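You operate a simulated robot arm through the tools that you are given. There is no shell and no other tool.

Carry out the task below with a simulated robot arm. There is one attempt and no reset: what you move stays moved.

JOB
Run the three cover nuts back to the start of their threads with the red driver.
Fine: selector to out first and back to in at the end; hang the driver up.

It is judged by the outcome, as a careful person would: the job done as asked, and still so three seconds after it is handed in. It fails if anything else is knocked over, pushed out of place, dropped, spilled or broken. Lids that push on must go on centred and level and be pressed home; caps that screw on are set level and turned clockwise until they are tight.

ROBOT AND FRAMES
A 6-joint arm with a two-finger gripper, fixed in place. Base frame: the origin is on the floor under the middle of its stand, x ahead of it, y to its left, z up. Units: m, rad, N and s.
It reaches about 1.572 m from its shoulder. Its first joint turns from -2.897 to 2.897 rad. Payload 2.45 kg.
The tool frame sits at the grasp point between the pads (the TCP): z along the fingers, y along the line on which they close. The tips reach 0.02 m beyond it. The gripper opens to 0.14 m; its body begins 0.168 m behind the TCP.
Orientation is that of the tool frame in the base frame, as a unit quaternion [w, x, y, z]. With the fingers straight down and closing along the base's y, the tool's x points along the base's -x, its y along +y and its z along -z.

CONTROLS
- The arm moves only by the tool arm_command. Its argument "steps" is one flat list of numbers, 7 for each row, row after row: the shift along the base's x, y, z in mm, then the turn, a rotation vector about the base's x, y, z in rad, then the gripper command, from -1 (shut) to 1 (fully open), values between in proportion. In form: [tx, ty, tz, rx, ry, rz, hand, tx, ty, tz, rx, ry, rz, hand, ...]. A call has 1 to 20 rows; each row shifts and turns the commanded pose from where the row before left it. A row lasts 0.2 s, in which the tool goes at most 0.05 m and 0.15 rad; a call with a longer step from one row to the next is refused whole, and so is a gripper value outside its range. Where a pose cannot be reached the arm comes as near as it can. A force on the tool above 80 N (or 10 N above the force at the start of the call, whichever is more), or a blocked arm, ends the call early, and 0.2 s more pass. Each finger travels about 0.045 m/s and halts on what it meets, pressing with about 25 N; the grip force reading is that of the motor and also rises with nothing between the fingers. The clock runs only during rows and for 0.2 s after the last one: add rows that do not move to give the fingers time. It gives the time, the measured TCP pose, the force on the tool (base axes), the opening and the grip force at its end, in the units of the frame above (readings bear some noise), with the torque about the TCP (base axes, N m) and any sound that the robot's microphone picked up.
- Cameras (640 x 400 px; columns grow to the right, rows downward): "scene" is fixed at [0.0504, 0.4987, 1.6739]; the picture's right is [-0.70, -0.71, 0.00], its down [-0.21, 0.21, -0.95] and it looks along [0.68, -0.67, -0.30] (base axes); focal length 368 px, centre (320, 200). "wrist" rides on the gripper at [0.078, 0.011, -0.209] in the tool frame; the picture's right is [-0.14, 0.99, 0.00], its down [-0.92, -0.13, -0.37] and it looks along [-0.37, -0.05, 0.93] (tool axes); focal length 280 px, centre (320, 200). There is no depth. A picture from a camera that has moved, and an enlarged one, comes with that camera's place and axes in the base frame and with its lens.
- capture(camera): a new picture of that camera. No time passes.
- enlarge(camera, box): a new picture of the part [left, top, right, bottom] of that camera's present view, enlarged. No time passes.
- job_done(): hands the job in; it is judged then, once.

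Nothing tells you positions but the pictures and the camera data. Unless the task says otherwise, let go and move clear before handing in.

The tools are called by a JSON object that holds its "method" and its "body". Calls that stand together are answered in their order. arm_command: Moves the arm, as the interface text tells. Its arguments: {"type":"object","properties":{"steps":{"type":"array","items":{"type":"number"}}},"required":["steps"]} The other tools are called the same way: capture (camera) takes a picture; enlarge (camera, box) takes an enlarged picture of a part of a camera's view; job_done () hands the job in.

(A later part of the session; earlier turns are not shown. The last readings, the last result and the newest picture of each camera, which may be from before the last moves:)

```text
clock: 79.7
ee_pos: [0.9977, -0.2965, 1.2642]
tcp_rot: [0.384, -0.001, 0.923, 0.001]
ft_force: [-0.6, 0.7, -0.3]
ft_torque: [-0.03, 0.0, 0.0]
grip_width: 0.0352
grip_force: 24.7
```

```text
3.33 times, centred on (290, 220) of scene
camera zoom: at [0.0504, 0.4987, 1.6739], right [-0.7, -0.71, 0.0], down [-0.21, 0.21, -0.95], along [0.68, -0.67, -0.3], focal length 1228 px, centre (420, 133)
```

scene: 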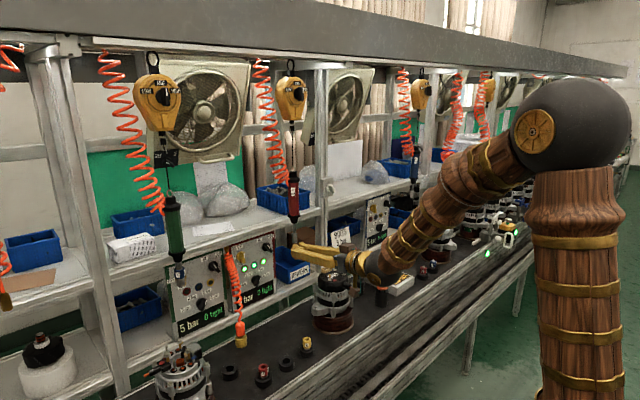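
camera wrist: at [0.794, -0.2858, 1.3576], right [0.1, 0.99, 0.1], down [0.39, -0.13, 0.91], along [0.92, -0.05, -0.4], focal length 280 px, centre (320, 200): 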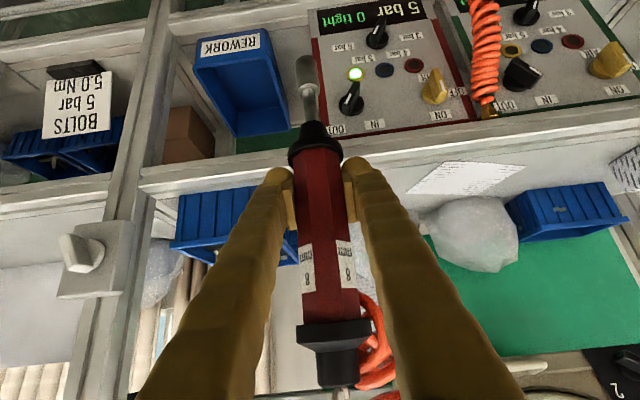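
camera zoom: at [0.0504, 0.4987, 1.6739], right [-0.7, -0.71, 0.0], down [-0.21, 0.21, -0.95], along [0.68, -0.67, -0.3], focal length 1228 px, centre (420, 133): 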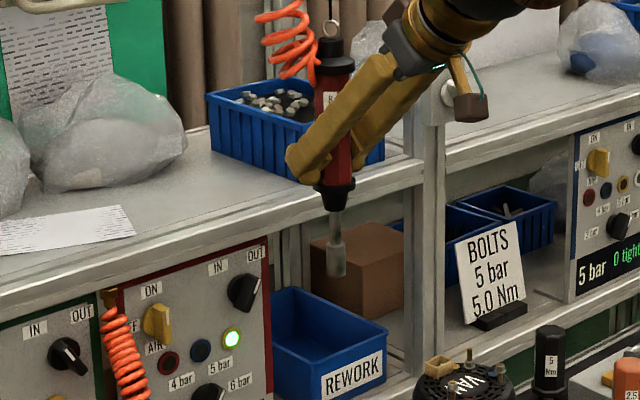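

A firm grip on the flats now, with the driver deeper in the pads. I'll carry it over to above the third stud, the yellow-marked one at about (0.904, -0.422).

{"method": "arm_command", "body": {"steps": [-15, -16, 0, 0, 0, 0, -1, -20, -28, 0, 0, 0, 0, -1, -20, -30, 0, 0, 0, 0, -1, -16, -30, 0, 0, 0, 0, -1, -12, -22, 0, 0, 0, 0, -1, 0, 0, 0, 0, 0, 0, -1, 0, 0, 0, 0, 0, 0, -1]}}

{"method": "capture", "body": {"camera": "wrist"}}

{"method": "enlarge", "body": {"camera": "scene", "box": [290, 150, 370, 290]}}

{"method": "enlarge", "body": {"camera": "wrist", "box": [240, 0, 368, 96]}}

```text
clock: 81.3
ee_pos: [0.9139, -0.4222, 1.2628]
tcp_rot: [0.382, 0.001, 0.924, -0.001]
ft_force: [3.5, 5.5, 0.9]
ft_torque: [-0.76, 0.5, -0.06]
grip_width: 0.0356
grip_force: 24.9
```

```text
taken
camera wrist: at [0.7106, -0.4115, 1.3563], right [0.1, 0.99, 0.1], down [0.39, -0.13, 0.91], along [0.92, -0.05, -0.4], focal length 280 px, centre (320, 200)
```

wrist: 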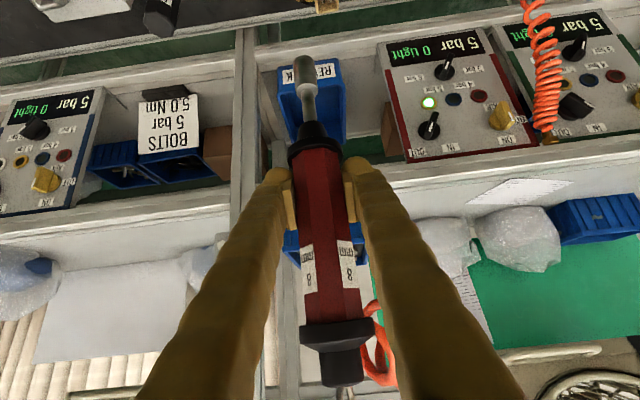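

```text
2.86 times, centred on (330, 220) of scene
camera zoom: at [0.0504, 0.4987, 1.6739], right [-0.7, -0.71, 0.0], down [-0.21, 0.21, -0.95], along [0.68, -0.67, -0.3], focal length 1052 px, centre (291, 143)
```

zoom: 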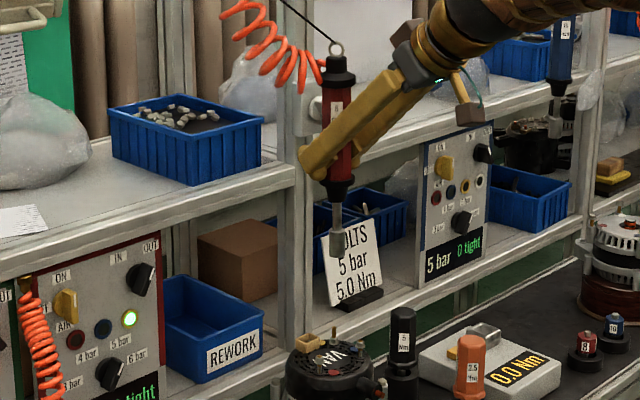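

```text
4.17 times, centred on (304, 48) of wrist
camera zoom: at [0.7106, -0.4115, 1.3563], right [0.1, 0.99, 0.1], down [0.39, -0.13, 0.91], along [0.92, -0.05, -0.4], focal length 1168 px, centre (387, 833)
```

zoom: 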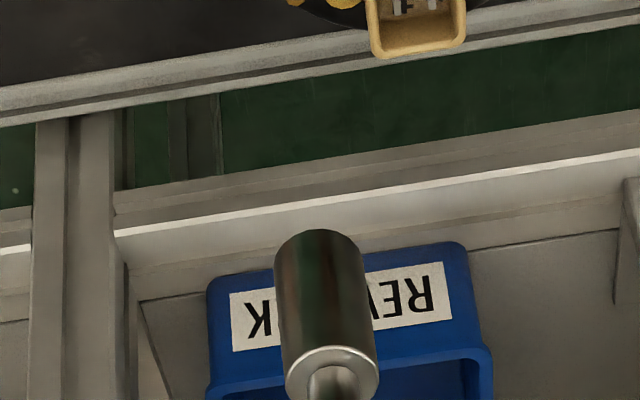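

The tip is about 2 mm from the third stud's axis and the driver is upright. Descending to just above the stud.

{"method": "arm_command", "body": {"steps": [0, 1.5, -25, 0, 0, 0, -1, 0, 0, -25, 0, 0, 0, -1, 0, 0, -20, 0, 0, 0, -1, 0, 0, -10, 0, 0, 0, -1, 0, 0, 0, 0, 0, 0, -1]}}

{"method": "enlarge", "body": {"camera": "scene", "box": [320, 246, 360, 286]}}

{"method": "enlarge", "body": {"camera": "wrist", "box": [266, 15, 346, 75]}}

{"method": "enlarge", "body": {"camera": "scene", "box": [290, 170, 370, 290]}}

```text
clock: 82.5
ee_pos: [0.9159, -0.4217, 1.1856]
tcp_rot: [0.384, 0.0, 0.923, 0.0]
ft_force: [3.1, 4.6, 0.0]
ft_torque: [-0.63, 0.43, -0.01]
grip_width: 0.0354
grip_force: 24.8
```

```text
10.00 times, centred on (340, 266) of scene
camera zoom: at [0.0504, 0.4987, 1.6739], right [-0.7, -0.71, 0.0], down [-0.21, 0.21, -0.95], along [0.68, -0.67, -0.3], focal length 3684 px, centre (120, -460)
```

zoom: 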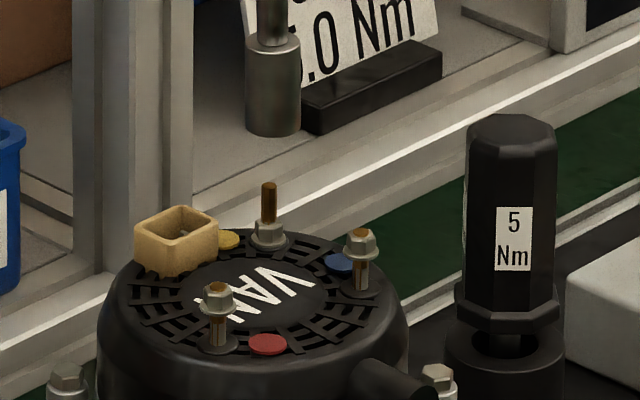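

```text
6.67 times, centred on (306, 45) of wrist
camera zoom: at [0.7121, -0.4105, 1.277], right [0.1, 0.99, 0.1], down [0.39, -0.13, 0.91], along [0.92, -0.05, -0.4], focal length 1869 px, centre (413, 1233)
```

zoom: 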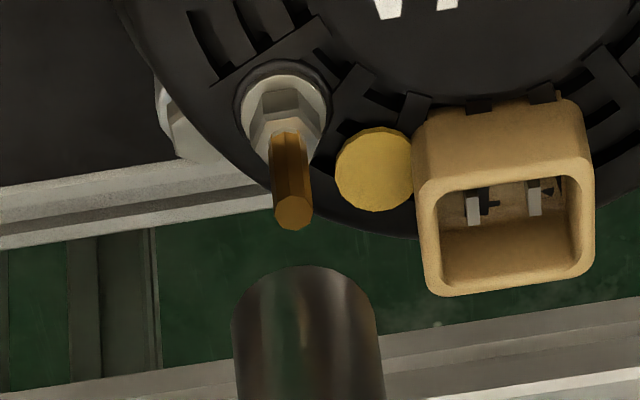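

```text
3.33 times, centred on (330, 230) of scene
camera zoom: at [0.0504, 0.4987, 1.6739], right [-0.7, -0.71, 0.0], down [-0.21, 0.21, -0.95], along [0.68, -0.67, -0.3], focal length 1228 px, centre (287, 100)
```

zoom: 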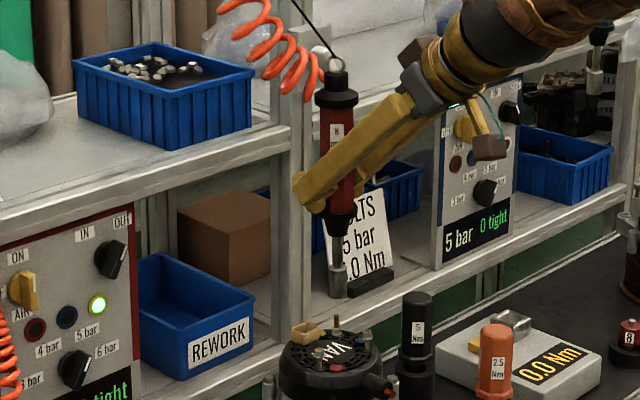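

{"method": "arm_command", "body": {"steps": [2, -0.5, -5, 0, 0, 0, -1, 0, 0, -7, 0, 0, 0, -1, 0, 0, -6, 0, 0, 0, -1, 0, 0, 0, 0, 0, 0, -1]}}

{"method": "enlarge", "body": {"camera": "scene", "box": [325, 250, 355, 280]}}

{"method": "enlarge", "body": {"camera": "wrist", "box": [266, 15, 346, 75]}}

```text
clock: 83.5
ee_pos: [0.9171, -0.4217, 1.165]
tcp_rot: [0.383, 0.0, 0.924, 0.0]
ft_force: [2.6, 4.8, 0.5]
ft_torque: [-0.59, 0.38, -0.03]
grip_width: 0.0356
grip_force: 25.4
```

```text
13.33 times, centred on (340, 265) of scene
camera zoom: at [0.0504, 0.4987, 1.6739], right [-0.7, -0.71, 0.0], down [-0.21, 0.21, -0.95], along [0.68, -0.67, -0.3], focal length 4911 px, centre (53, -667)
```

zoom: 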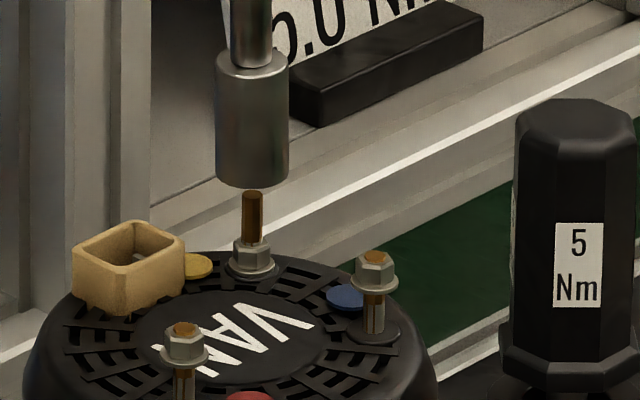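

```text
6.67 times, centred on (306, 45) of wrist
camera zoom: at [0.7138, -0.4103, 1.2583], right [0.1, 0.99, 0.1], down [0.39, -0.13, 0.91], along [0.92, -0.05, -0.4], focal length 1869 px, centre (413, 1233)
```

zoom: 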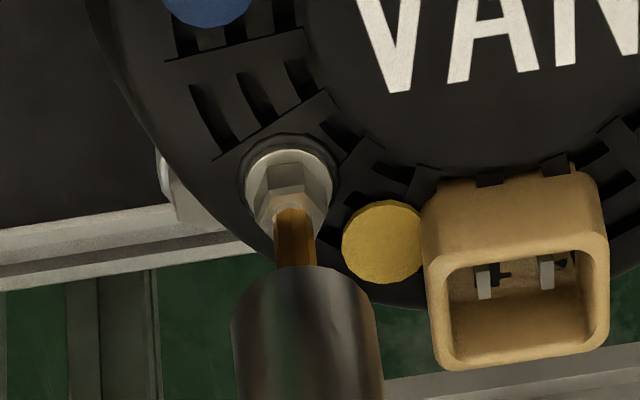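

{"method": "arm_command", "body": {"steps": [0.8, -0.8, -4, 0, 0, 0, -1, 0, 0, -5, 0, 0, 0, -1, 0, 0, -4, 0, 0, 0, -1, 0, 0, 0, 0, 0, 0, -1]}}

{"method": "enlarge", "body": {"camera": "scene", "box": [325, 250, 355, 280]}}

{"method": "enlarge", "body": {"camera": "wrist", "box": [266, 15, 346, 75]}}

```text
clock: 84.5
ee_pos: [0.9177, -0.4214, 1.1528]
tcp_rot: [0.383, 0.0, 0.924, 0.0]
ft_force: [2.9, 3.4, 1.5]
ft_torque: [-0.59, 0.36, -0.05]
grip_width: 0.0354
grip_force: 25.0
```

```text
13.33 times, centred on (340, 265) of scene
camera zoom: at [0.0504, 0.4987, 1.6739], right [-0.7, -0.71, 0.0], down [-0.21, 0.21, -0.95], along [0.68, -0.67, -0.3], focal length 4911 px, centre (53, -667)
```

zoom: 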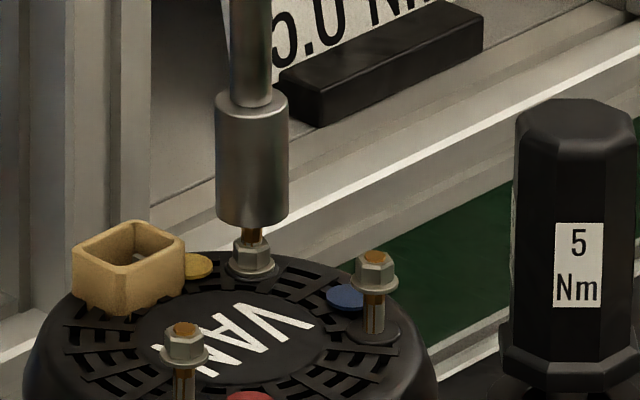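

```text
6.67 times, centred on (306, 45) of wrist
camera zoom: at [0.7145, -0.4112, 1.2455], right [0.1, 0.99, 0.1], down [0.39, -0.13, 0.91], along [0.92, -0.05, -0.4], focal length 1869 px, centre (413, 1233)
```

zoom: 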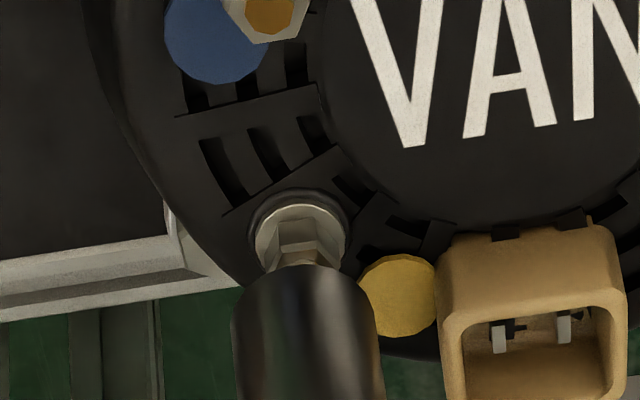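

{"method": "arm_command", "body": {"steps": [0, 0, -4, 0, 0, 0, -1, 0, 0, -4, 0, 0, 0, -1, 0, 0, -2, 0, 0, 0, -1, 0, 0, 0, 0, 0, 0, -1]}}

{"method": "enlarge", "body": {"camera": "scene", "box": [325, 250, 355, 280]}}

```text
clock: 85.5
ee_pos: [0.9186, -0.4223, 1.1429]
tcp_rot: [0.384, -0.001, 0.923, 0.0]
ft_force: [3.2, 2.8, 1.0]
ft_torque: [-0.57, 0.34, -0.05]
grip_width: 0.0351
grip_force: 25.3
```

```text
13.33 times, centred on (340, 265) of scene
camera zoom: at [0.0504, 0.4987, 1.6739], right [-0.7, -0.71, 0.0], down [-0.21, 0.21, -0.95], along [0.68, -0.67, -0.3], focal length 4911 px, centre (53, -667)
```

zoom: 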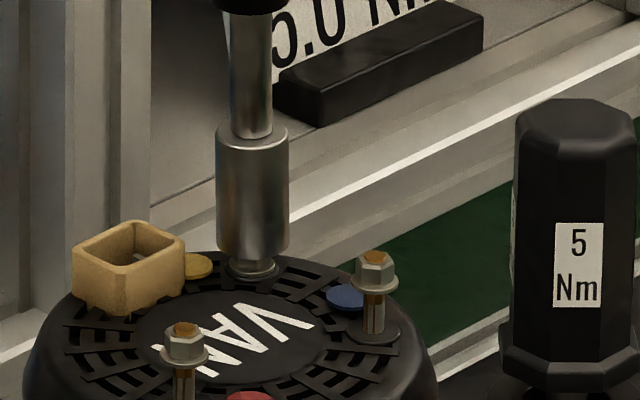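

{"method": "arm_command", "body": {"steps": [0, 0, -2, 0, 0, 0, -1, 0, 0, -1.5, 0, 0, 0, -1]}}

```text
clock: 86.1
ee_pos: [0.918, -0.4218, 1.1397]
tcp_rot: [0.383, 0.0, 0.924, 0.0]
ft_force: [1.2, 4.6, 1.2]
ft_torque: [-0.55, 0.37, 0.0]
grip_width: 0.0352
grip_force: 25.1
```

Not yet in contact; pressing on a little, then immediately following upward as it runs.

{"method": "arm_command", "body": {"steps": [0, 0, -1.5, 0, 0, 0, -1, 0, 0, -1, 0, 0, 0, -1]}}

```text
clock: 86.7
ee_pos: [0.9187, -0.4217, 1.1398]
tcp_rot: [0.384, 0.0, 0.923, 0.0]
ft_force: [4.9, 4.4, 18.7]
ft_torque: [-0.42, 0.11, -0.08]
grip_width: 0.0356
grip_force: 24.6
```

{"method": "arm_command", "body": {"steps": [0, 0, 2, 0, 0, 0, -1, 0, 0, 2.5, 0, 0, 0, -1]}}

{"method": "enlarge", "body": {"camera": "scene", "box": [325, 250, 355, 280]}}

```text
clock: 87.3
ee_pos: [0.9177, -0.422, 1.1434]
tcp_rot: [0.384, 0.0, 0.924, -0.001]
ft_force: [3.7, 4.8, 26.1]
ft_torque: [-0.5, 0.33, -0.07]
grip_width: 0.0355
grip_force: 25.0
```

```text
13.33 times, centred on (340, 265) of scene
camera zoom: at [0.0504, 0.4987, 1.6739], right [-0.7, -0.71, 0.0], down [-0.21, 0.21, -0.95], along [0.68, -0.67, -0.3], focal length 4911 px, centre (53, -667)
```

zoom: 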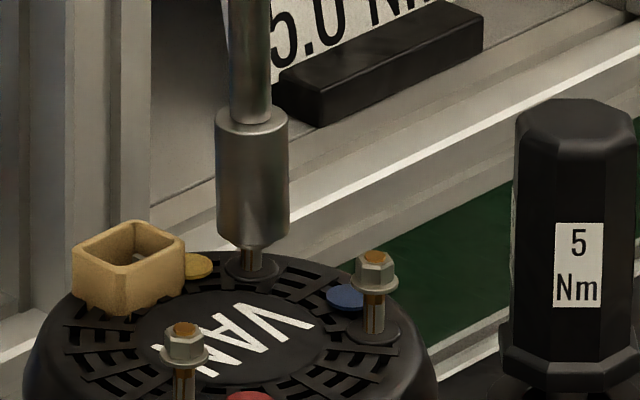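

The third nut is climbing cleanly at a steady 26 N. I'll keep following.

{"method": "arm_command", "body": {"steps": [0, 0, 2.5, 0, 0, 0, -1, 0, 0, 2, 0, 0, 0, -1]}}

{"method": "enlarge", "body": {"camera": "scene", "box": [325, 250, 355, 280]}}

```text
clock: 87.9
ee_pos: [0.9164, -0.4226, 1.1477]
tcp_rot: [0.383, 0.001, 0.924, -0.001]
ft_force: [9.6, 4.4, 30.1]
ft_torque: [-0.55, -0.42, -0.01]
grip_width: 0.0353
grip_force: 24.8
```

```text
13.33 times, centred on (340, 265) of scene
camera zoom: at [0.0504, 0.4987, 1.6739], right [-0.7, -0.71, 0.0], down [-0.21, 0.21, -0.95], along [0.68, -0.67, -0.3], focal length 4911 px, centre (53, -667)
```

zoom: 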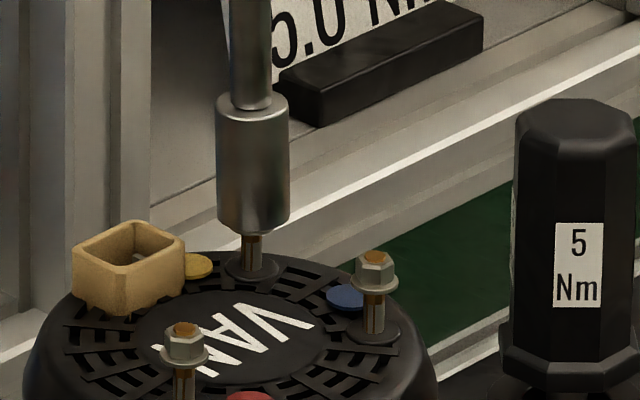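

{"method": "arm_command", "body": {"steps": [0, 0, 1, 0, 0, 0, -1, 0, 0, 0, 0, 0, 0, -1]}}

{"method": "enlarge", "body": {"camera": "scene", "box": [325, 250, 355, 280]}}

```text
clock: 88.5
ee_pos: [0.9172, -0.4216, 1.1483]
tcp_rot: [0.383, 0.0, 0.924, 0.0]
ft_force: [7.9, 1.9, 25.0]
ft_torque: [-0.81, -0.21, 0.01]
grip_width: 0.0353
grip_force: 24.8
```

```text
13.33 times, centred on (340, 265) of scene
camera zoom: at [0.0504, 0.4987, 1.6739], right [-0.7, -0.71, 0.0], down [-0.21, 0.21, -0.95], along [0.68, -0.67, -0.3], focal length 4911 px, centre (53, -667)
```

zoom: 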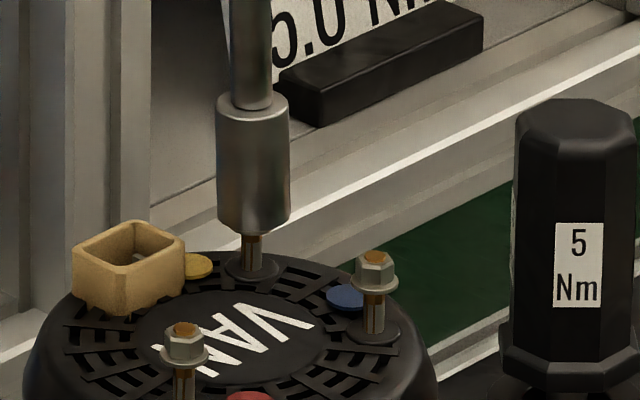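

It no longer rises under 25 N, so it is at its stop. I'll lift off and compare all three nuts.

{"method": "arm_command", "body": {"steps": [0, 0, 5, 0, 0, 0, -1, 0, 0, 8, 0, 0, 0, -1, 0, 0, 8, 0, 0, 0, -1, 0, 0, 10, 0, 0, 0, -1, 0, 0, 10, 0, 0, 0, -1, 0, 0, 0, 0, 0, 0, -1]}}

{"method": "enlarge", "body": {"camera": "scene", "box": [320, 258, 350, 288]}}

{"method": "enlarge", "body": {"camera": "scene", "box": [225, 230, 289, 310]}}

{"method": "enlarge", "body": {"camera": "scene", "box": [290, 170, 370, 290]}}

{"method": "capture", "body": {"camera": "wrist"}}

```text
clock: 89.9
ee_pos: [0.9176, -0.4222, 1.1886]
tcp_rot: [0.383, 0.0, 0.924, 0.0]
ft_force: [2.9, 4.8, -0.3]
ft_torque: [-0.69, 0.37, 0.0]
grip_width: 0.0353
grip_force: 25.2
```

```text
13.33 times, centred on (335, 273) of scene
camera zoom: at [0.0504, 0.4987, 1.6739], right [-0.7, -0.71, 0.0], down [-0.21, 0.21, -0.95], along [0.68, -0.67, -0.3], focal length 4911 px, centre (120, -773)
```

zoom: 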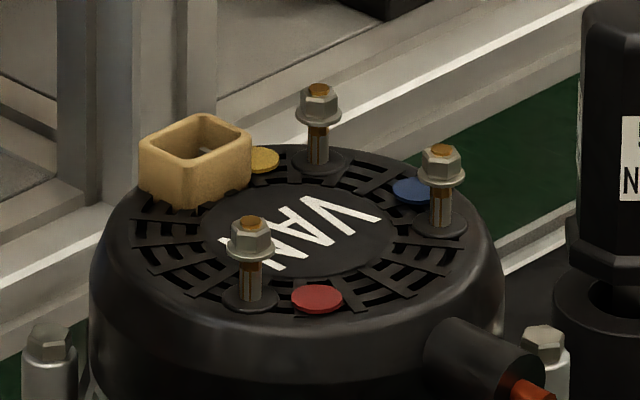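

```text
5.00 times, centred on (257, 270) of scene
camera zoom: at [0.0504, 0.4987, 1.6739], right [-0.7, -0.71, 0.0], down [-0.21, 0.21, -0.95], along [0.68, -0.67, -0.3], focal length 1842 px, centre (635, -150)
```

zoom: 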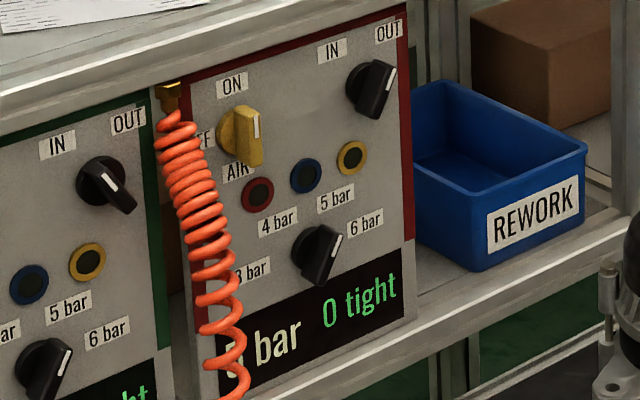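

```text
3.33 times, centred on (330, 230) of scene
camera zoom: at [0.0504, 0.4987, 1.6739], right [-0.7, -0.71, 0.0], down [-0.21, 0.21, -0.95], along [0.68, -0.67, -0.3], focal length 1228 px, centre (287, 100)
```

zoom: 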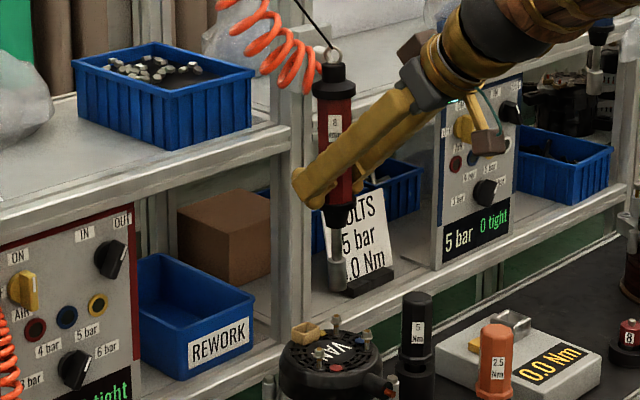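

```text
taken
camera wrist: at [0.7145, -0.4119, 1.2806], right [0.1, 0.99, 0.1], down [0.39, -0.13, 0.91], along [0.92, -0.05, -0.4], focal length 280 px, centre (320, 200)
```

wrist: 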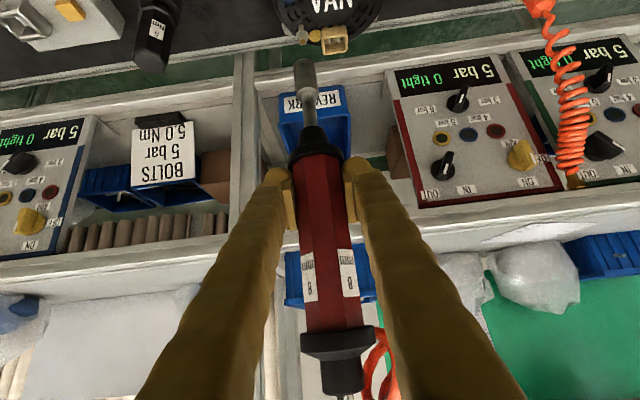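

All three lamps are out. I'll compare the three nuts' heights more carefully.

{"method": "enlarge", "body": {"camera": "scene", "box": [331, 262, 341, 272]}}

{"method": "enlarge", "body": {"camera": "scene", "box": [338, 266, 350, 278]}}

{"method": "enlarge", "body": {"camera": "scene", "box": [324, 272, 336, 284]}}

{"method": "enlarge", "body": {"camera": "wrist", "box": [266, 0, 346, 60]}}

```text
16.00 times, centred on (336, 267) of scene
camera zoom: at [0.0504, 0.4987, 1.6739], right [-0.7, -0.71, 0.0], down [-0.21, 0.21, -0.95], along [0.68, -0.67, -0.3], focal length 5894 px, centre (64, -872)
```

zoom: 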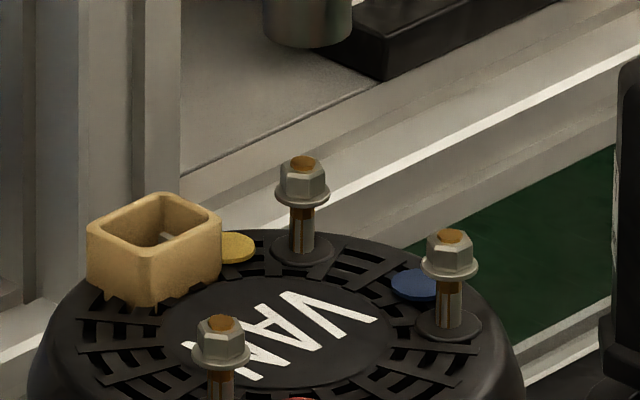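

```text
16.00 times, centred on (344, 272) of scene
camera zoom: at [0.0504, 0.4987, 1.6739], right [-0.7, -0.71, 0.0], down [-0.21, 0.21, -0.95], along [0.68, -0.67, -0.3], focal length 5894 px, centre (-64, -952)
```

zoom: 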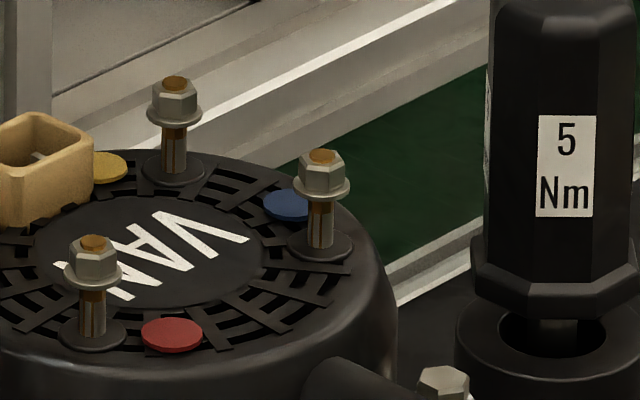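

```text
16.00 times, centred on (330, 278) of scene
camera zoom: at [0.0504, 0.4987, 1.6739], right [-0.7, -0.71, 0.0], down [-0.21, 0.21, -0.95], along [0.68, -0.67, -0.3], focal length 5894 px, centre (160, -1048)
```

zoom: 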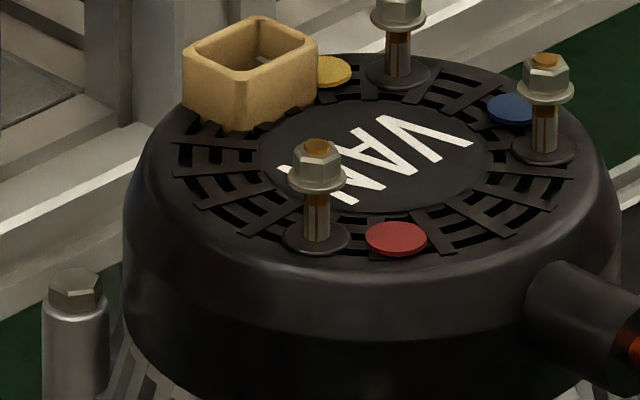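

```text
6.67 times, centred on (306, 30) of wrist
camera zoom: at [0.7145, -0.4119, 1.2806], right [0.1, 0.99, 0.1], down [0.39, -0.13, 0.91], along [0.92, -0.05, -0.4], focal length 1869 px, centre (413, 1333)
```

zoom: 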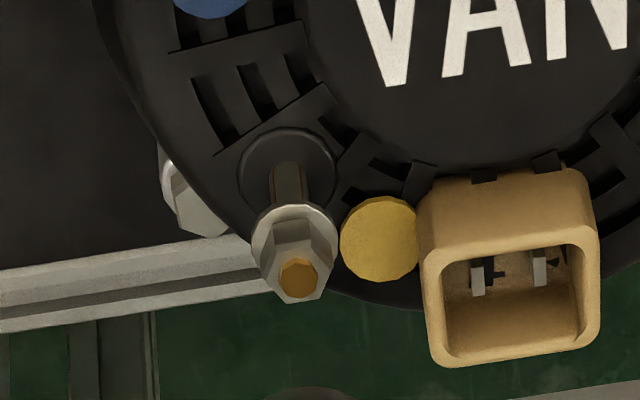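

All three nuts sit at the same height, flush with the stud ends. Now I'll carry the driver back to its hanging spot.

{"method": "arm_command", "body": {"steps": [0, 0, 20, 0, 0, 0, -1, 0, 0, 25, 0, 0, 0, -1, 0, 0, 30, 0, 0, 0, -1, 15, 20, 0, 0, 0, 0, -1, 18, 28, 0, 0, 0, 0, -1, 18, 28, 0, 0, 0, 0, -1, 16, 26, 0, 0, 0, 0, -1, 12, 23.5, 0.5, 0, 0, 0, -1, 0, 0, 0, 0, 0, 0, -1, 0, 0, 0, 0, 0, 0, -1]}}

{"method": "capture", "body": {"camera": "wrist"}}

{"method": "enlarge", "body": {"camera": "scene", "box": [230, 140, 390, 280]}}

```text
clock: 92.1
ee_pos: [0.9984, -0.2955, 1.2652]
tcp_rot: [0.384, -0.001, 0.923, 0.0]
ft_force: [-0.9, 0.4, -1.3]
ft_torque: [-0.02, -0.07, -0.01]
grip_width: 0.0352
grip_force: 25.1
```

```text
taken
camera wrist: at [0.7947, -0.2843, 1.3564], right [0.1, 0.99, 0.1], down [0.39, -0.13, 0.91], along [0.92, -0.05, -0.4], focal length 280 px, centre (320, 200)
```

wrist: 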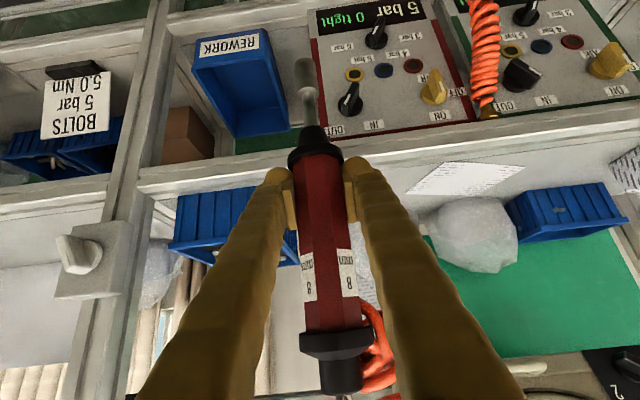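

```text
2.86 times, centred on (310, 210) of scene
camera zoom: at [0.0504, 0.4987, 1.6739], right [-0.7, -0.71, 0.0], down [-0.21, 0.21, -0.95], along [0.68, -0.67, -0.3], focal length 1052 px, centre (349, 171)
```

zoom: 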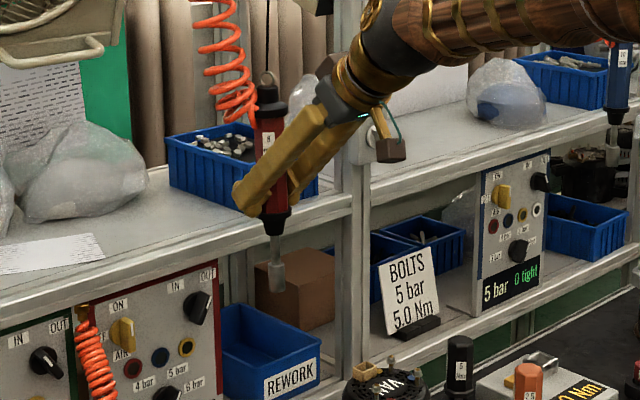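

The driver is back at its rest position with almost no load on the wrist. I'll open the fingers and back straight out.

{"method": "arm_command", "body": {"steps": [0, 0, 0, 0, 0, 0, -0.4, 0, 0, 0, 0, 0, 0, -0.2, 0, 0, 0, 0, 0, 0, 0.2, 0, 0, 0, 0, 0, 0, 0.6, 0, 0, 0, 0, 0, 0, 1, 0, 0, 0, 0, 0, 0, 1, 0, 0, 0, 0, 0, 0, 1, 0, 0, 0, 0, 0, 0, 1, 0, 0, 0, 0, 0, 0, 1, 0, 0, 0, 0, 0, 0, 1]}}

{"method": "capture", "body": {"camera": "wrist"}}

{"method": "enlarge", "body": {"camera": "scene", "box": [230, 140, 390, 280]}}

```text
clock: 94.3
ee_pos: [0.9978, -0.2949, 1.2634]
tcp_rot: [0.384, 0.0, 0.923, 0.0]
ft_force: [-0.1, 0.7, 0.6]
ft_torque: [-0.04, -0.01, -0.02]
grip_width: 0.14
grip_force: 0.0
```

```text
taken
camera wrist: at [0.7947, -0.2844, 1.3564], right [0.1, 0.99, 0.1], down [0.39, -0.13, 0.91], along [0.92, -0.05, -0.4], focal length 280 px, centre (320, 200)
```

wrist: 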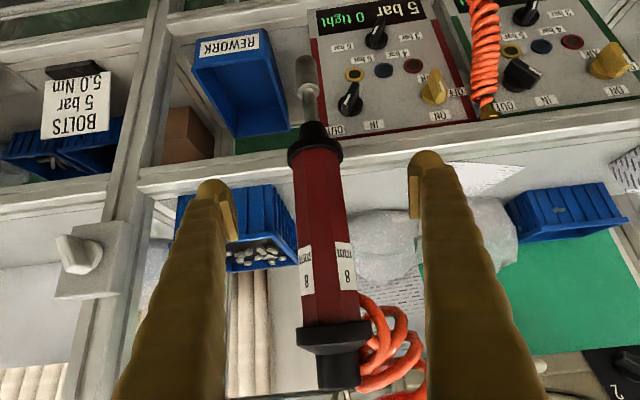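

```text
2.86 times, centred on (310, 210) of scene
camera zoom: at [0.0504, 0.4987, 1.6739], right [-0.7, -0.71, 0.0], down [-0.21, 0.21, -0.95], along [0.68, -0.67, -0.3], focal length 1052 px, centre (349, 171)
```

zoom: 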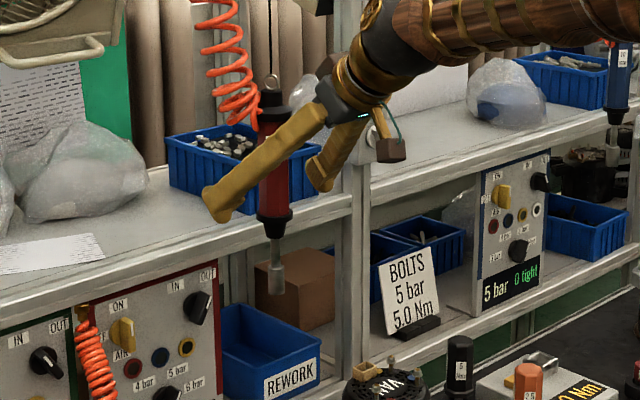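

The driver hangs free in its original place. I'll retreat, close the fingers, level them and set up to push the selector's tail end from the left, turning it back to IN.

{"method": "arm_command", "body": {"steps": [-30, 0, 0, 0, 0, 0, 1, -40, 0, 0, 0, 0, 0, 1, -45, 0, 0, 0, 0, 0, 1, -45, 0, 0, 0, 0, 0, 1, -40, 0, 0, 0, 0, 0, 1, 9, 16.6, -31, 0, -0.13, 0, -1, 9, 16.6, -31, 0, -0.13, 0, -1, 9, 16.6, -31, 0, -0.13, 0, -1, 9, 16.6, -31, 0, -0.13, 0, -1, 9, 16.6, -31, 0, -0.13, 0, -1, 9, 16.6, -31, 0, -0.132, 0, -1, 0, 0, 0, 0, 0, 0, -1, 0, 0, 0, 0, 0, 0, -1, 0, 0, 0, 0, 0, 0, -1]}}

{"method": "capture", "body": {"camera": "wrist"}}

{"method": "capture", "body": {"camera": "scene"}}

```text
clock: 97.3
ee_pos: [0.8514, -0.1967, 1.0763]
tcp_rot: [0.706, 0.0, 0.708, 0.0]
ft_force: [-0.8, 0.2, -0.8]
ft_torque: [0.01, -0.01, -0.02]
grip_width: 0.0
grip_force: 24.9
```

```text
taken
camera wrist: at [0.6428, -0.1867, 0.9988], right [0.0, 0.99, 0.14], down [-0.37, -0.13, 0.92], along [0.93, -0.05, 0.36], focal length 280 px, centre (320, 200)
```

wrist: 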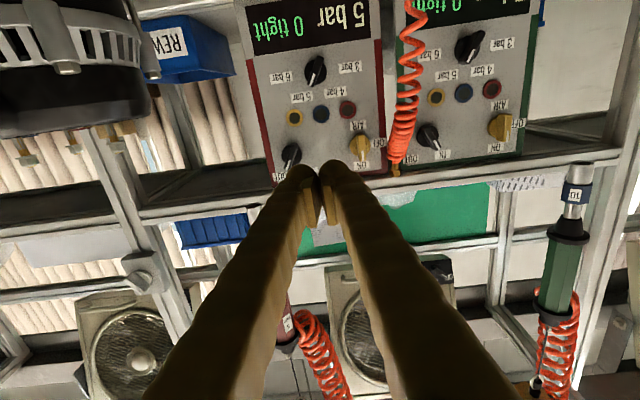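

```text
taken
```

scene: 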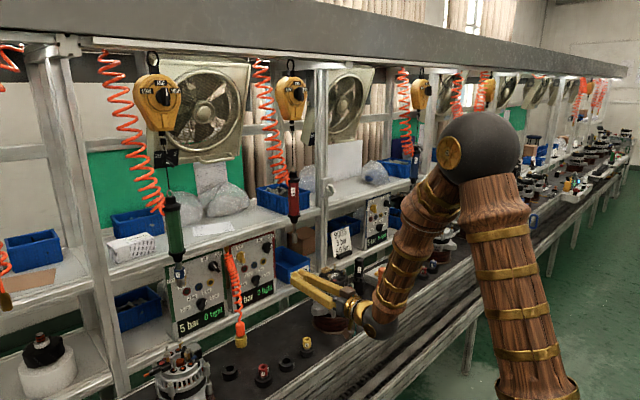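

Clear path. Moving in to the left of the selector's lower end.

{"method": "arm_command", "body": {"steps": [40, 0, 0, 0, 0, 0, -1, 40, 0, 0, 0, 0, 0, -1, 40, 0, 0, 0, 0, 0, -1, 40, 0, 0, 0, 0, 0, -1, 30, 0, 0, 0, 0, 0, -1, 14, 1, 1, 0, 0, 0, -1, 10, 0, 0, 0, 0, 0, -1, 0, 0, 0, 0, 0, 0, -1]}}

{"method": "enlarge", "body": {"camera": "wrist", "box": [210, 80, 402, 200]}}

{"method": "enlarge", "body": {"camera": "scene", "box": [220, 205, 332, 275]}}

```text
clock: 99.1
ee_pos: [1.0644, -0.1956, 1.0783]
tcp_rot: [0.706, 0.0, 0.708, 0.0]
ft_force: [0.5, -0.9, 0.9]
ft_torque: [0.01, 0.0, 0.0]
grip_width: 0.0001
grip_force: 24.8
```

```text
3.33 times, centred on (306, 140) of wrist
camera zoom: at [0.8554, -0.1851, 0.9998], right [0.0, 0.99, 0.14], down [-0.37, -0.13, 0.92], along [0.93, -0.05, 0.36], focal length 935 px, centre (367, 400)
```

zoom: 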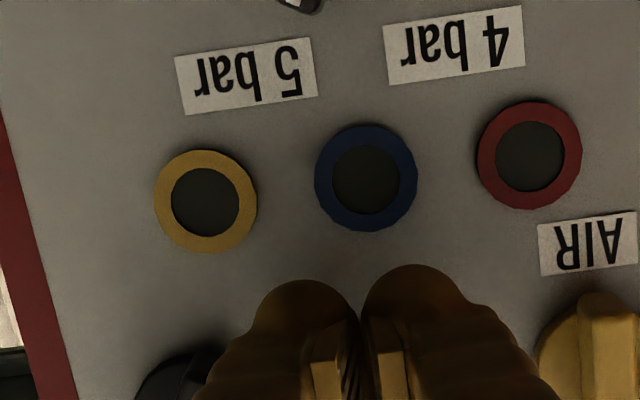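

```text
5.71 times, centred on (276, 240) of scene
camera zoom: at [0.0504, 0.4987, 1.6739], right [-0.7, -0.71, 0.0], down [-0.21, 0.21, -0.95], along [0.68, -0.67, -0.3], focal length 2105 px, centre (571, -29)
```

zoom: 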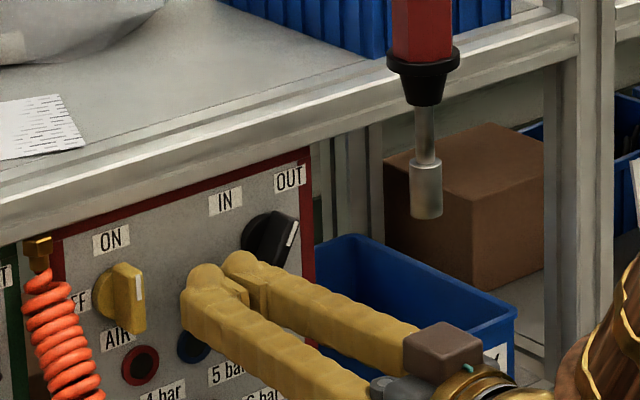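

{"method": "arm_command", "body": {"steps": [0, -5, 0, 0, 0, 0, -1, 0, -5, 0, 0, 0, 0, -1, 0, -4, 0, 0, 0, 0, -1, 0, -4, 0, 0, 0, 0, -1, 0, -3, 0, 0, 0, 0, -1, 0, 0, 0, 0, 0, 0, -1]}}

{"method": "enlarge", "body": {"camera": "wrist", "box": [210, 80, 402, 200]}}

{"method": "enlarge", "body": {"camera": "scene", "box": [220, 205, 332, 275]}}

```text
clock: 100.5
ee_pos: [1.0654, -0.2153, 1.0785]
tcp_rot: [0.707, 0.0, 0.707, 0.0]
ft_force: [-2.2, 16.0, -0.9]
ft_torque: [-0.17, -0.01, 0.08]
grip_width: 0.0
grip_force: 25.1
```

```text
3.33 times, centred on (306, 140) of wrist
camera zoom: at [0.8557, -0.2052, 1.0005], right [0.0, 0.99, 0.14], down [-0.37, -0.13, 0.92], along [0.93, -0.05, 0.36], focal length 935 px, centre (367, 400)
```

zoom: 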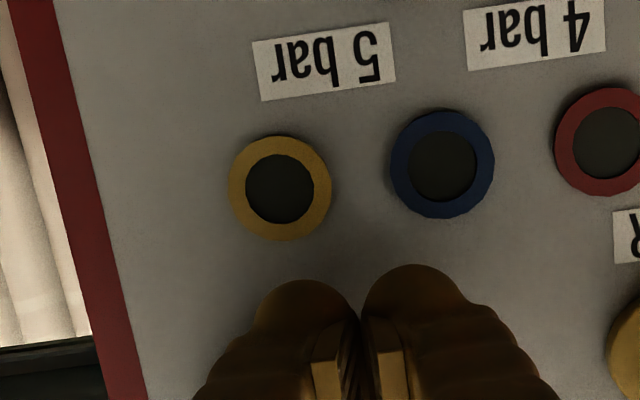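

```text
5.71 times, centred on (276, 240) of scene
camera zoom: at [0.0504, 0.4987, 1.6739], right [-0.7, -0.71, 0.0], down [-0.21, 0.21, -0.95], along [0.68, -0.67, -0.3], focal length 2105 px, centre (571, -29)
```

zoom: 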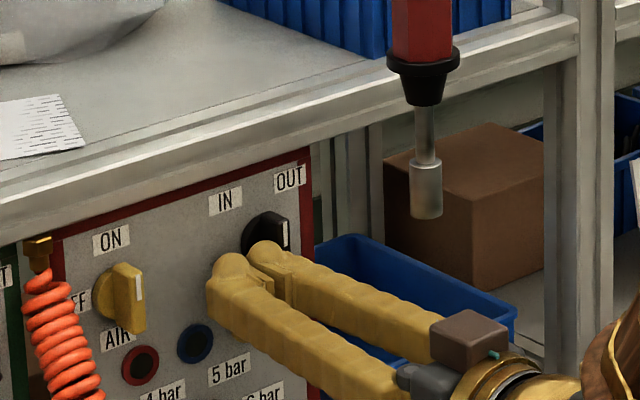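

The selector is about upright; a little further should take it past centre to IN.

{"method": "arm_command", "body": {"steps": [0, -3, 0, 0, 0, 0, -1, 0, -3, 0, 0, 0, 0, -1, 0, 0, 0, 0, 0, 0, -1]}}

{"method": "enlarge", "body": {"camera": "scene", "box": [220, 205, 332, 275]}}

```text
clock: 101.2
ee_pos: [1.0648, -0.2146, 1.0777]
tcp_rot: [0.706, -0.005, 0.709, 0.003]
ft_force: [-4.4, 12.9, 1.7]
ft_torque: [-0.18, -0.05, 0.01]
grip_width: 0.0003
grip_force: 25.1
stopped in row 3: the force on the tool passed its limit at 86 N (the readings are from after the stop); the commanded pose is now the measured one
```

```text
5.71 times, centred on (276, 240) of scene
camera zoom: at [0.0504, 0.4987, 1.6739], right [-0.7, -0.71, 0.0], down [-0.21, 0.21, -0.95], along [0.68, -0.67, -0.3], focal length 2105 px, centre (571, -29)
```

zoom: 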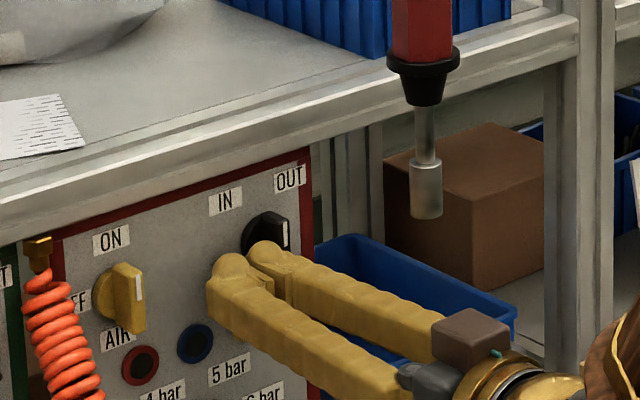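

The fingertip is pressing too close to the pivot. I'll back off, go 5 mm lower for better leverage, and push again.

{"method": "arm_command", "body": {"steps": [0, 8, 0, 0, 0, 0, -1, 0, 8, 0, 0.008, -0.004, -0.004, -1, 0, 3, -5, 0, 0, 0, -1, 0, 0, 0, 0, 0, 0, -1]}}

{"method": "arm_command", "body": {"steps": [0, -5, 0, 0, 0, 0, -1, 0, -5, 0, 0, 0, 0, -1, 0, -4, 0, 0, 0, 0, -1, 0, -4, 0, 0, 0, 0, -1, 0, -3, 0, 0, 0, 0, -1, 0, -1, 0, 0, 0, 0, -1]}}

{"method": "enlarge", "body": {"camera": "scene", "box": [220, 205, 332, 275]}}

```text
clock: 102.2
ee_pos: [1.0646, -0.1988, 1.0735]
tcp_rot: [0.708, 0.003, 0.707, 0.003]
ft_force: [1.1, -0.8, -0.4]
ft_torque: [0.01, 0.02, 0.02]
grip_width: 0.0
grip_force: 24.7
```

```text
clock: 103.6
ee_pos: [1.0658, -0.2174, 1.0717]
tcp_rot: [0.707, 0.0, 0.708, 0.004]
ft_force: [-1.1, 23.8, -12.7]
ft_torque: [-0.03, 0.09, 0.18]
grip_width: 0.0
grip_force: 24.5
```

```text
5.71 times, centred on (276, 240) of scene
camera zoom: at [0.0504, 0.4987, 1.6739], right [-0.7, -0.71, 0.0], down [-0.21, 0.21, -0.95], along [0.68, -0.67, -0.3], focal length 2105 px, centre (571, -29)
```

zoom: 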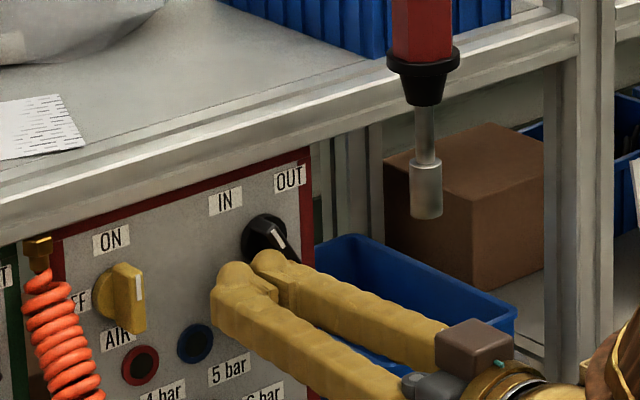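

The pointer has swung over toward IN. I'll back off and check that it stays.

{"method": "arm_command", "body": {"steps": [0, 6, 0, 0, 0, 0, -1, 0, 8, 0, 0, 0, 0, -1, 0, 6, 0, 0, 0, 0, -1, -20, 0, 0, 0, 0, 0, -1, -40, 0, 0, 0, 0, 0, -1, -40, 0, 0, 0, 0, 0, -1, -40, 0, 0, 0, 0, 0, -1, -40, 0, 0, 0, 0, 0, -1]}}

{"method": "enlarge", "body": {"camera": "scene", "box": [220, 215, 332, 285]}}

{"method": "capture", "body": {"camera": "wrist"}}

{"method": "enlarge", "body": {"camera": "wrist", "box": [240, 60, 400, 180]}}

```text
clock: 105.4
ee_pos: [0.8836, -0.1985, 1.0713]
tcp_rot: [0.707, 0.001, 0.707, 0.003]
ft_force: [-0.9, 0.2, 0.3]
ft_torque: [0.0, 0.0, -0.04]
grip_width: 0.0
grip_force: 25.2
```

```text
5.71 times, centred on (276, 250) of scene
camera zoom: at [0.0504, 0.4987, 1.6739], right [-0.7, -0.71, 0.0], down [-0.21, 0.21, -0.95], along [0.68, -0.67, -0.3], focal length 2105 px, centre (571, -86)
```

zoom: 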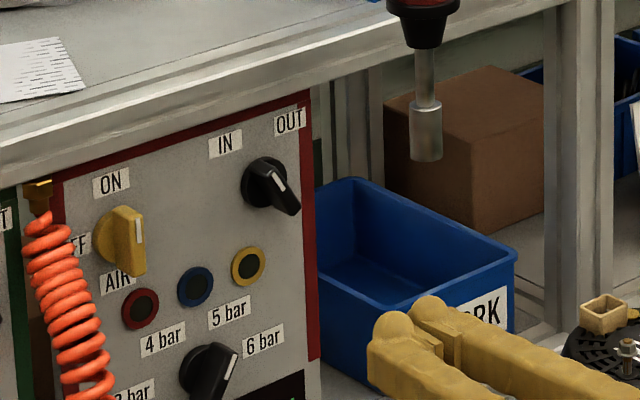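

```text
taken
camera wrist: at [0.6752, -0.1878, 0.9932], right [0.0, 0.99, 0.14], down [-0.37, -0.13, 0.92], along [0.93, -0.05, 0.37], focal length 280 px, centre (320, 200)
```

wrist: 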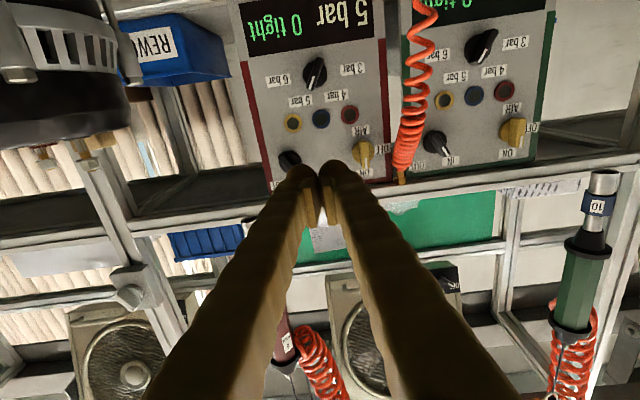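

```text
3.33 times, centred on (320, 120) of wrist
camera zoom: at [0.6752, -0.1878, 0.9932], right [0.0, 0.99, 0.14], down [-0.37, -0.13, 0.92], along [0.93, -0.05, 0.37], focal length 935 px, centre (320, 467)
```

zoom: 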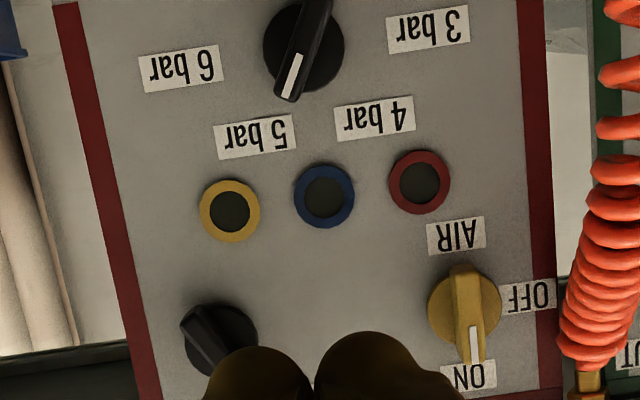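

{"method": "enlarge", "body": {"camera": "scene", "box": [250, 232, 282, 252]}}

{"method": "enlarge", "body": {"camera": "scene", "box": [264, 160, 328, 285]}}

{"method": "enlarge", "body": {"camera": "scene", "box": [338, 266, 350, 278]}}

```text
16.00 times, centred on (266, 242) of scene
camera zoom: at [0.0504, 0.4987, 1.6739], right [-0.7, -0.71, 0.0], down [-0.21, 0.21, -0.95], along [0.68, -0.67, -0.3], focal length 5894 px, centre (1184, -472)
```

zoom: 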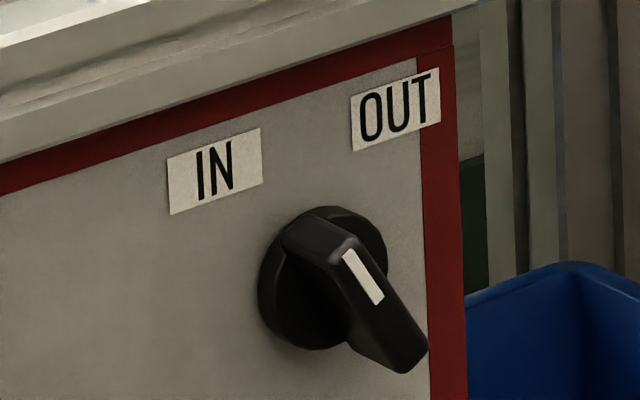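

```text
3.20 times, centred on (296, 222) of scene
camera zoom: at [0.0504, 0.4987, 1.6739], right [-0.7, -0.71, 0.0], down [-0.21, 0.21, -0.95], along [0.68, -0.67, -0.3], focal length 1179 px, centre (397, 128)
```

zoom: 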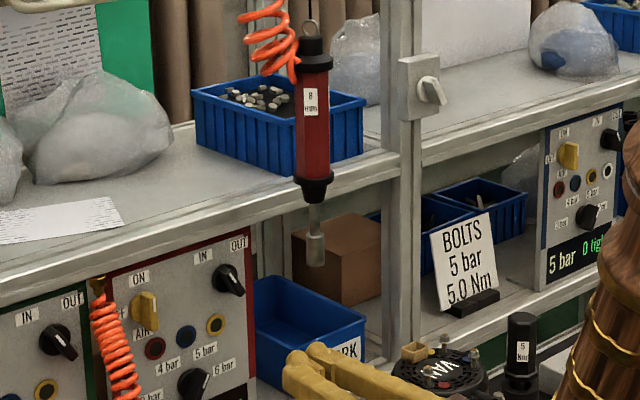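

```text
16.00 times, centred on (344, 272) of scene
camera zoom: at [0.0504, 0.4987, 1.6739], right [-0.7, -0.71, 0.0], down [-0.21, 0.21, -0.95], along [0.68, -0.67, -0.3], focal length 5894 px, centre (-64, -952)
```

zoom: 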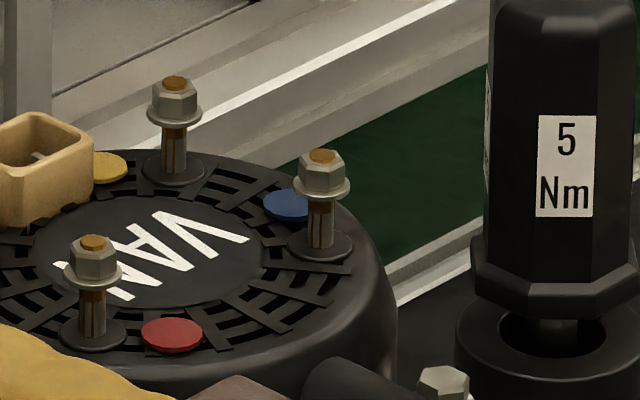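

The selector matches its original IN position, the driver hangs as it did at the start, and all three nuts are at the thread starts. I'll withdraw the arm clear and take a last look around.

{"method": "arm_command", "body": {"steps": [-30, 0, 10, 0, 0, 0, -1, -20, 0, 30, 0, 0.1, 0, -1, -20, 0, 40, 0, 0.13, 0, -1, -10, 0, 40, 0, 0.13, 0, -1, -10, 0, 40, 0, 0.13, 0, -1, 0, 0, 40, 0, 0.13, 0, -1, 0, 0, 40, 0, 0.13, 0, -1, 0, 0, 0, 0, 0, 0, -1]}}

{"method": "capture", "body": {"camera": "scene"}}

{"method": "capture", "body": {"camera": "wrist"}}

```text
clock: 107.2
ee_pos: [0.8005, -0.1945, 1.318]
tcp_rot: [0.406, 0.014, 0.914, 0.019]
ft_force: [-2.5, -3.2, -2.9]
ft_torque: [0.4, -0.56, 0.48]
grip_width: 0.0001
grip_force: 25.0
```

```text
taken
```

scene: 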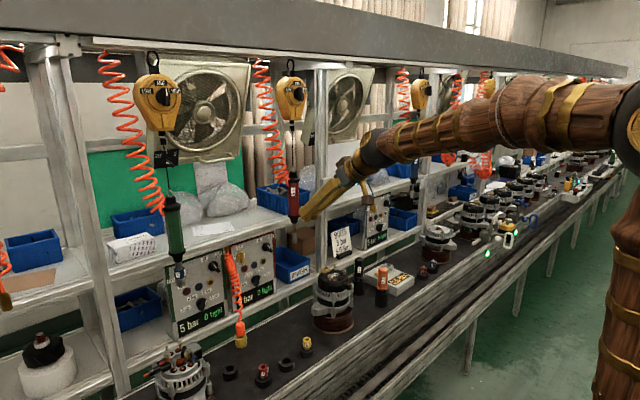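

```text
taken
camera wrist: at [0.5915, -0.1848, 1.4001], right [0.1, 0.98, 0.15], down [0.34, -0.17, 0.92], along [0.93, -0.05, -0.35], focal length 280 px, centre (320, 200)
```

wrist: 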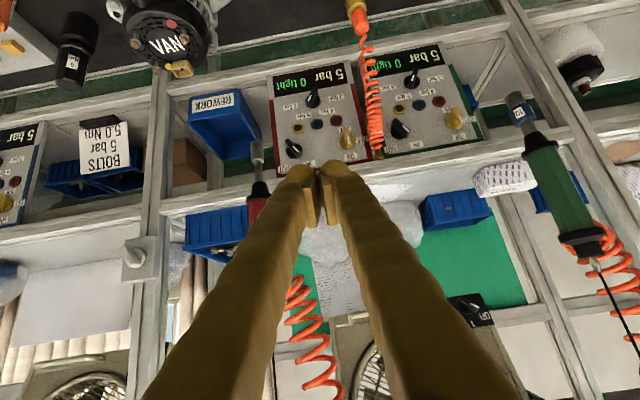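

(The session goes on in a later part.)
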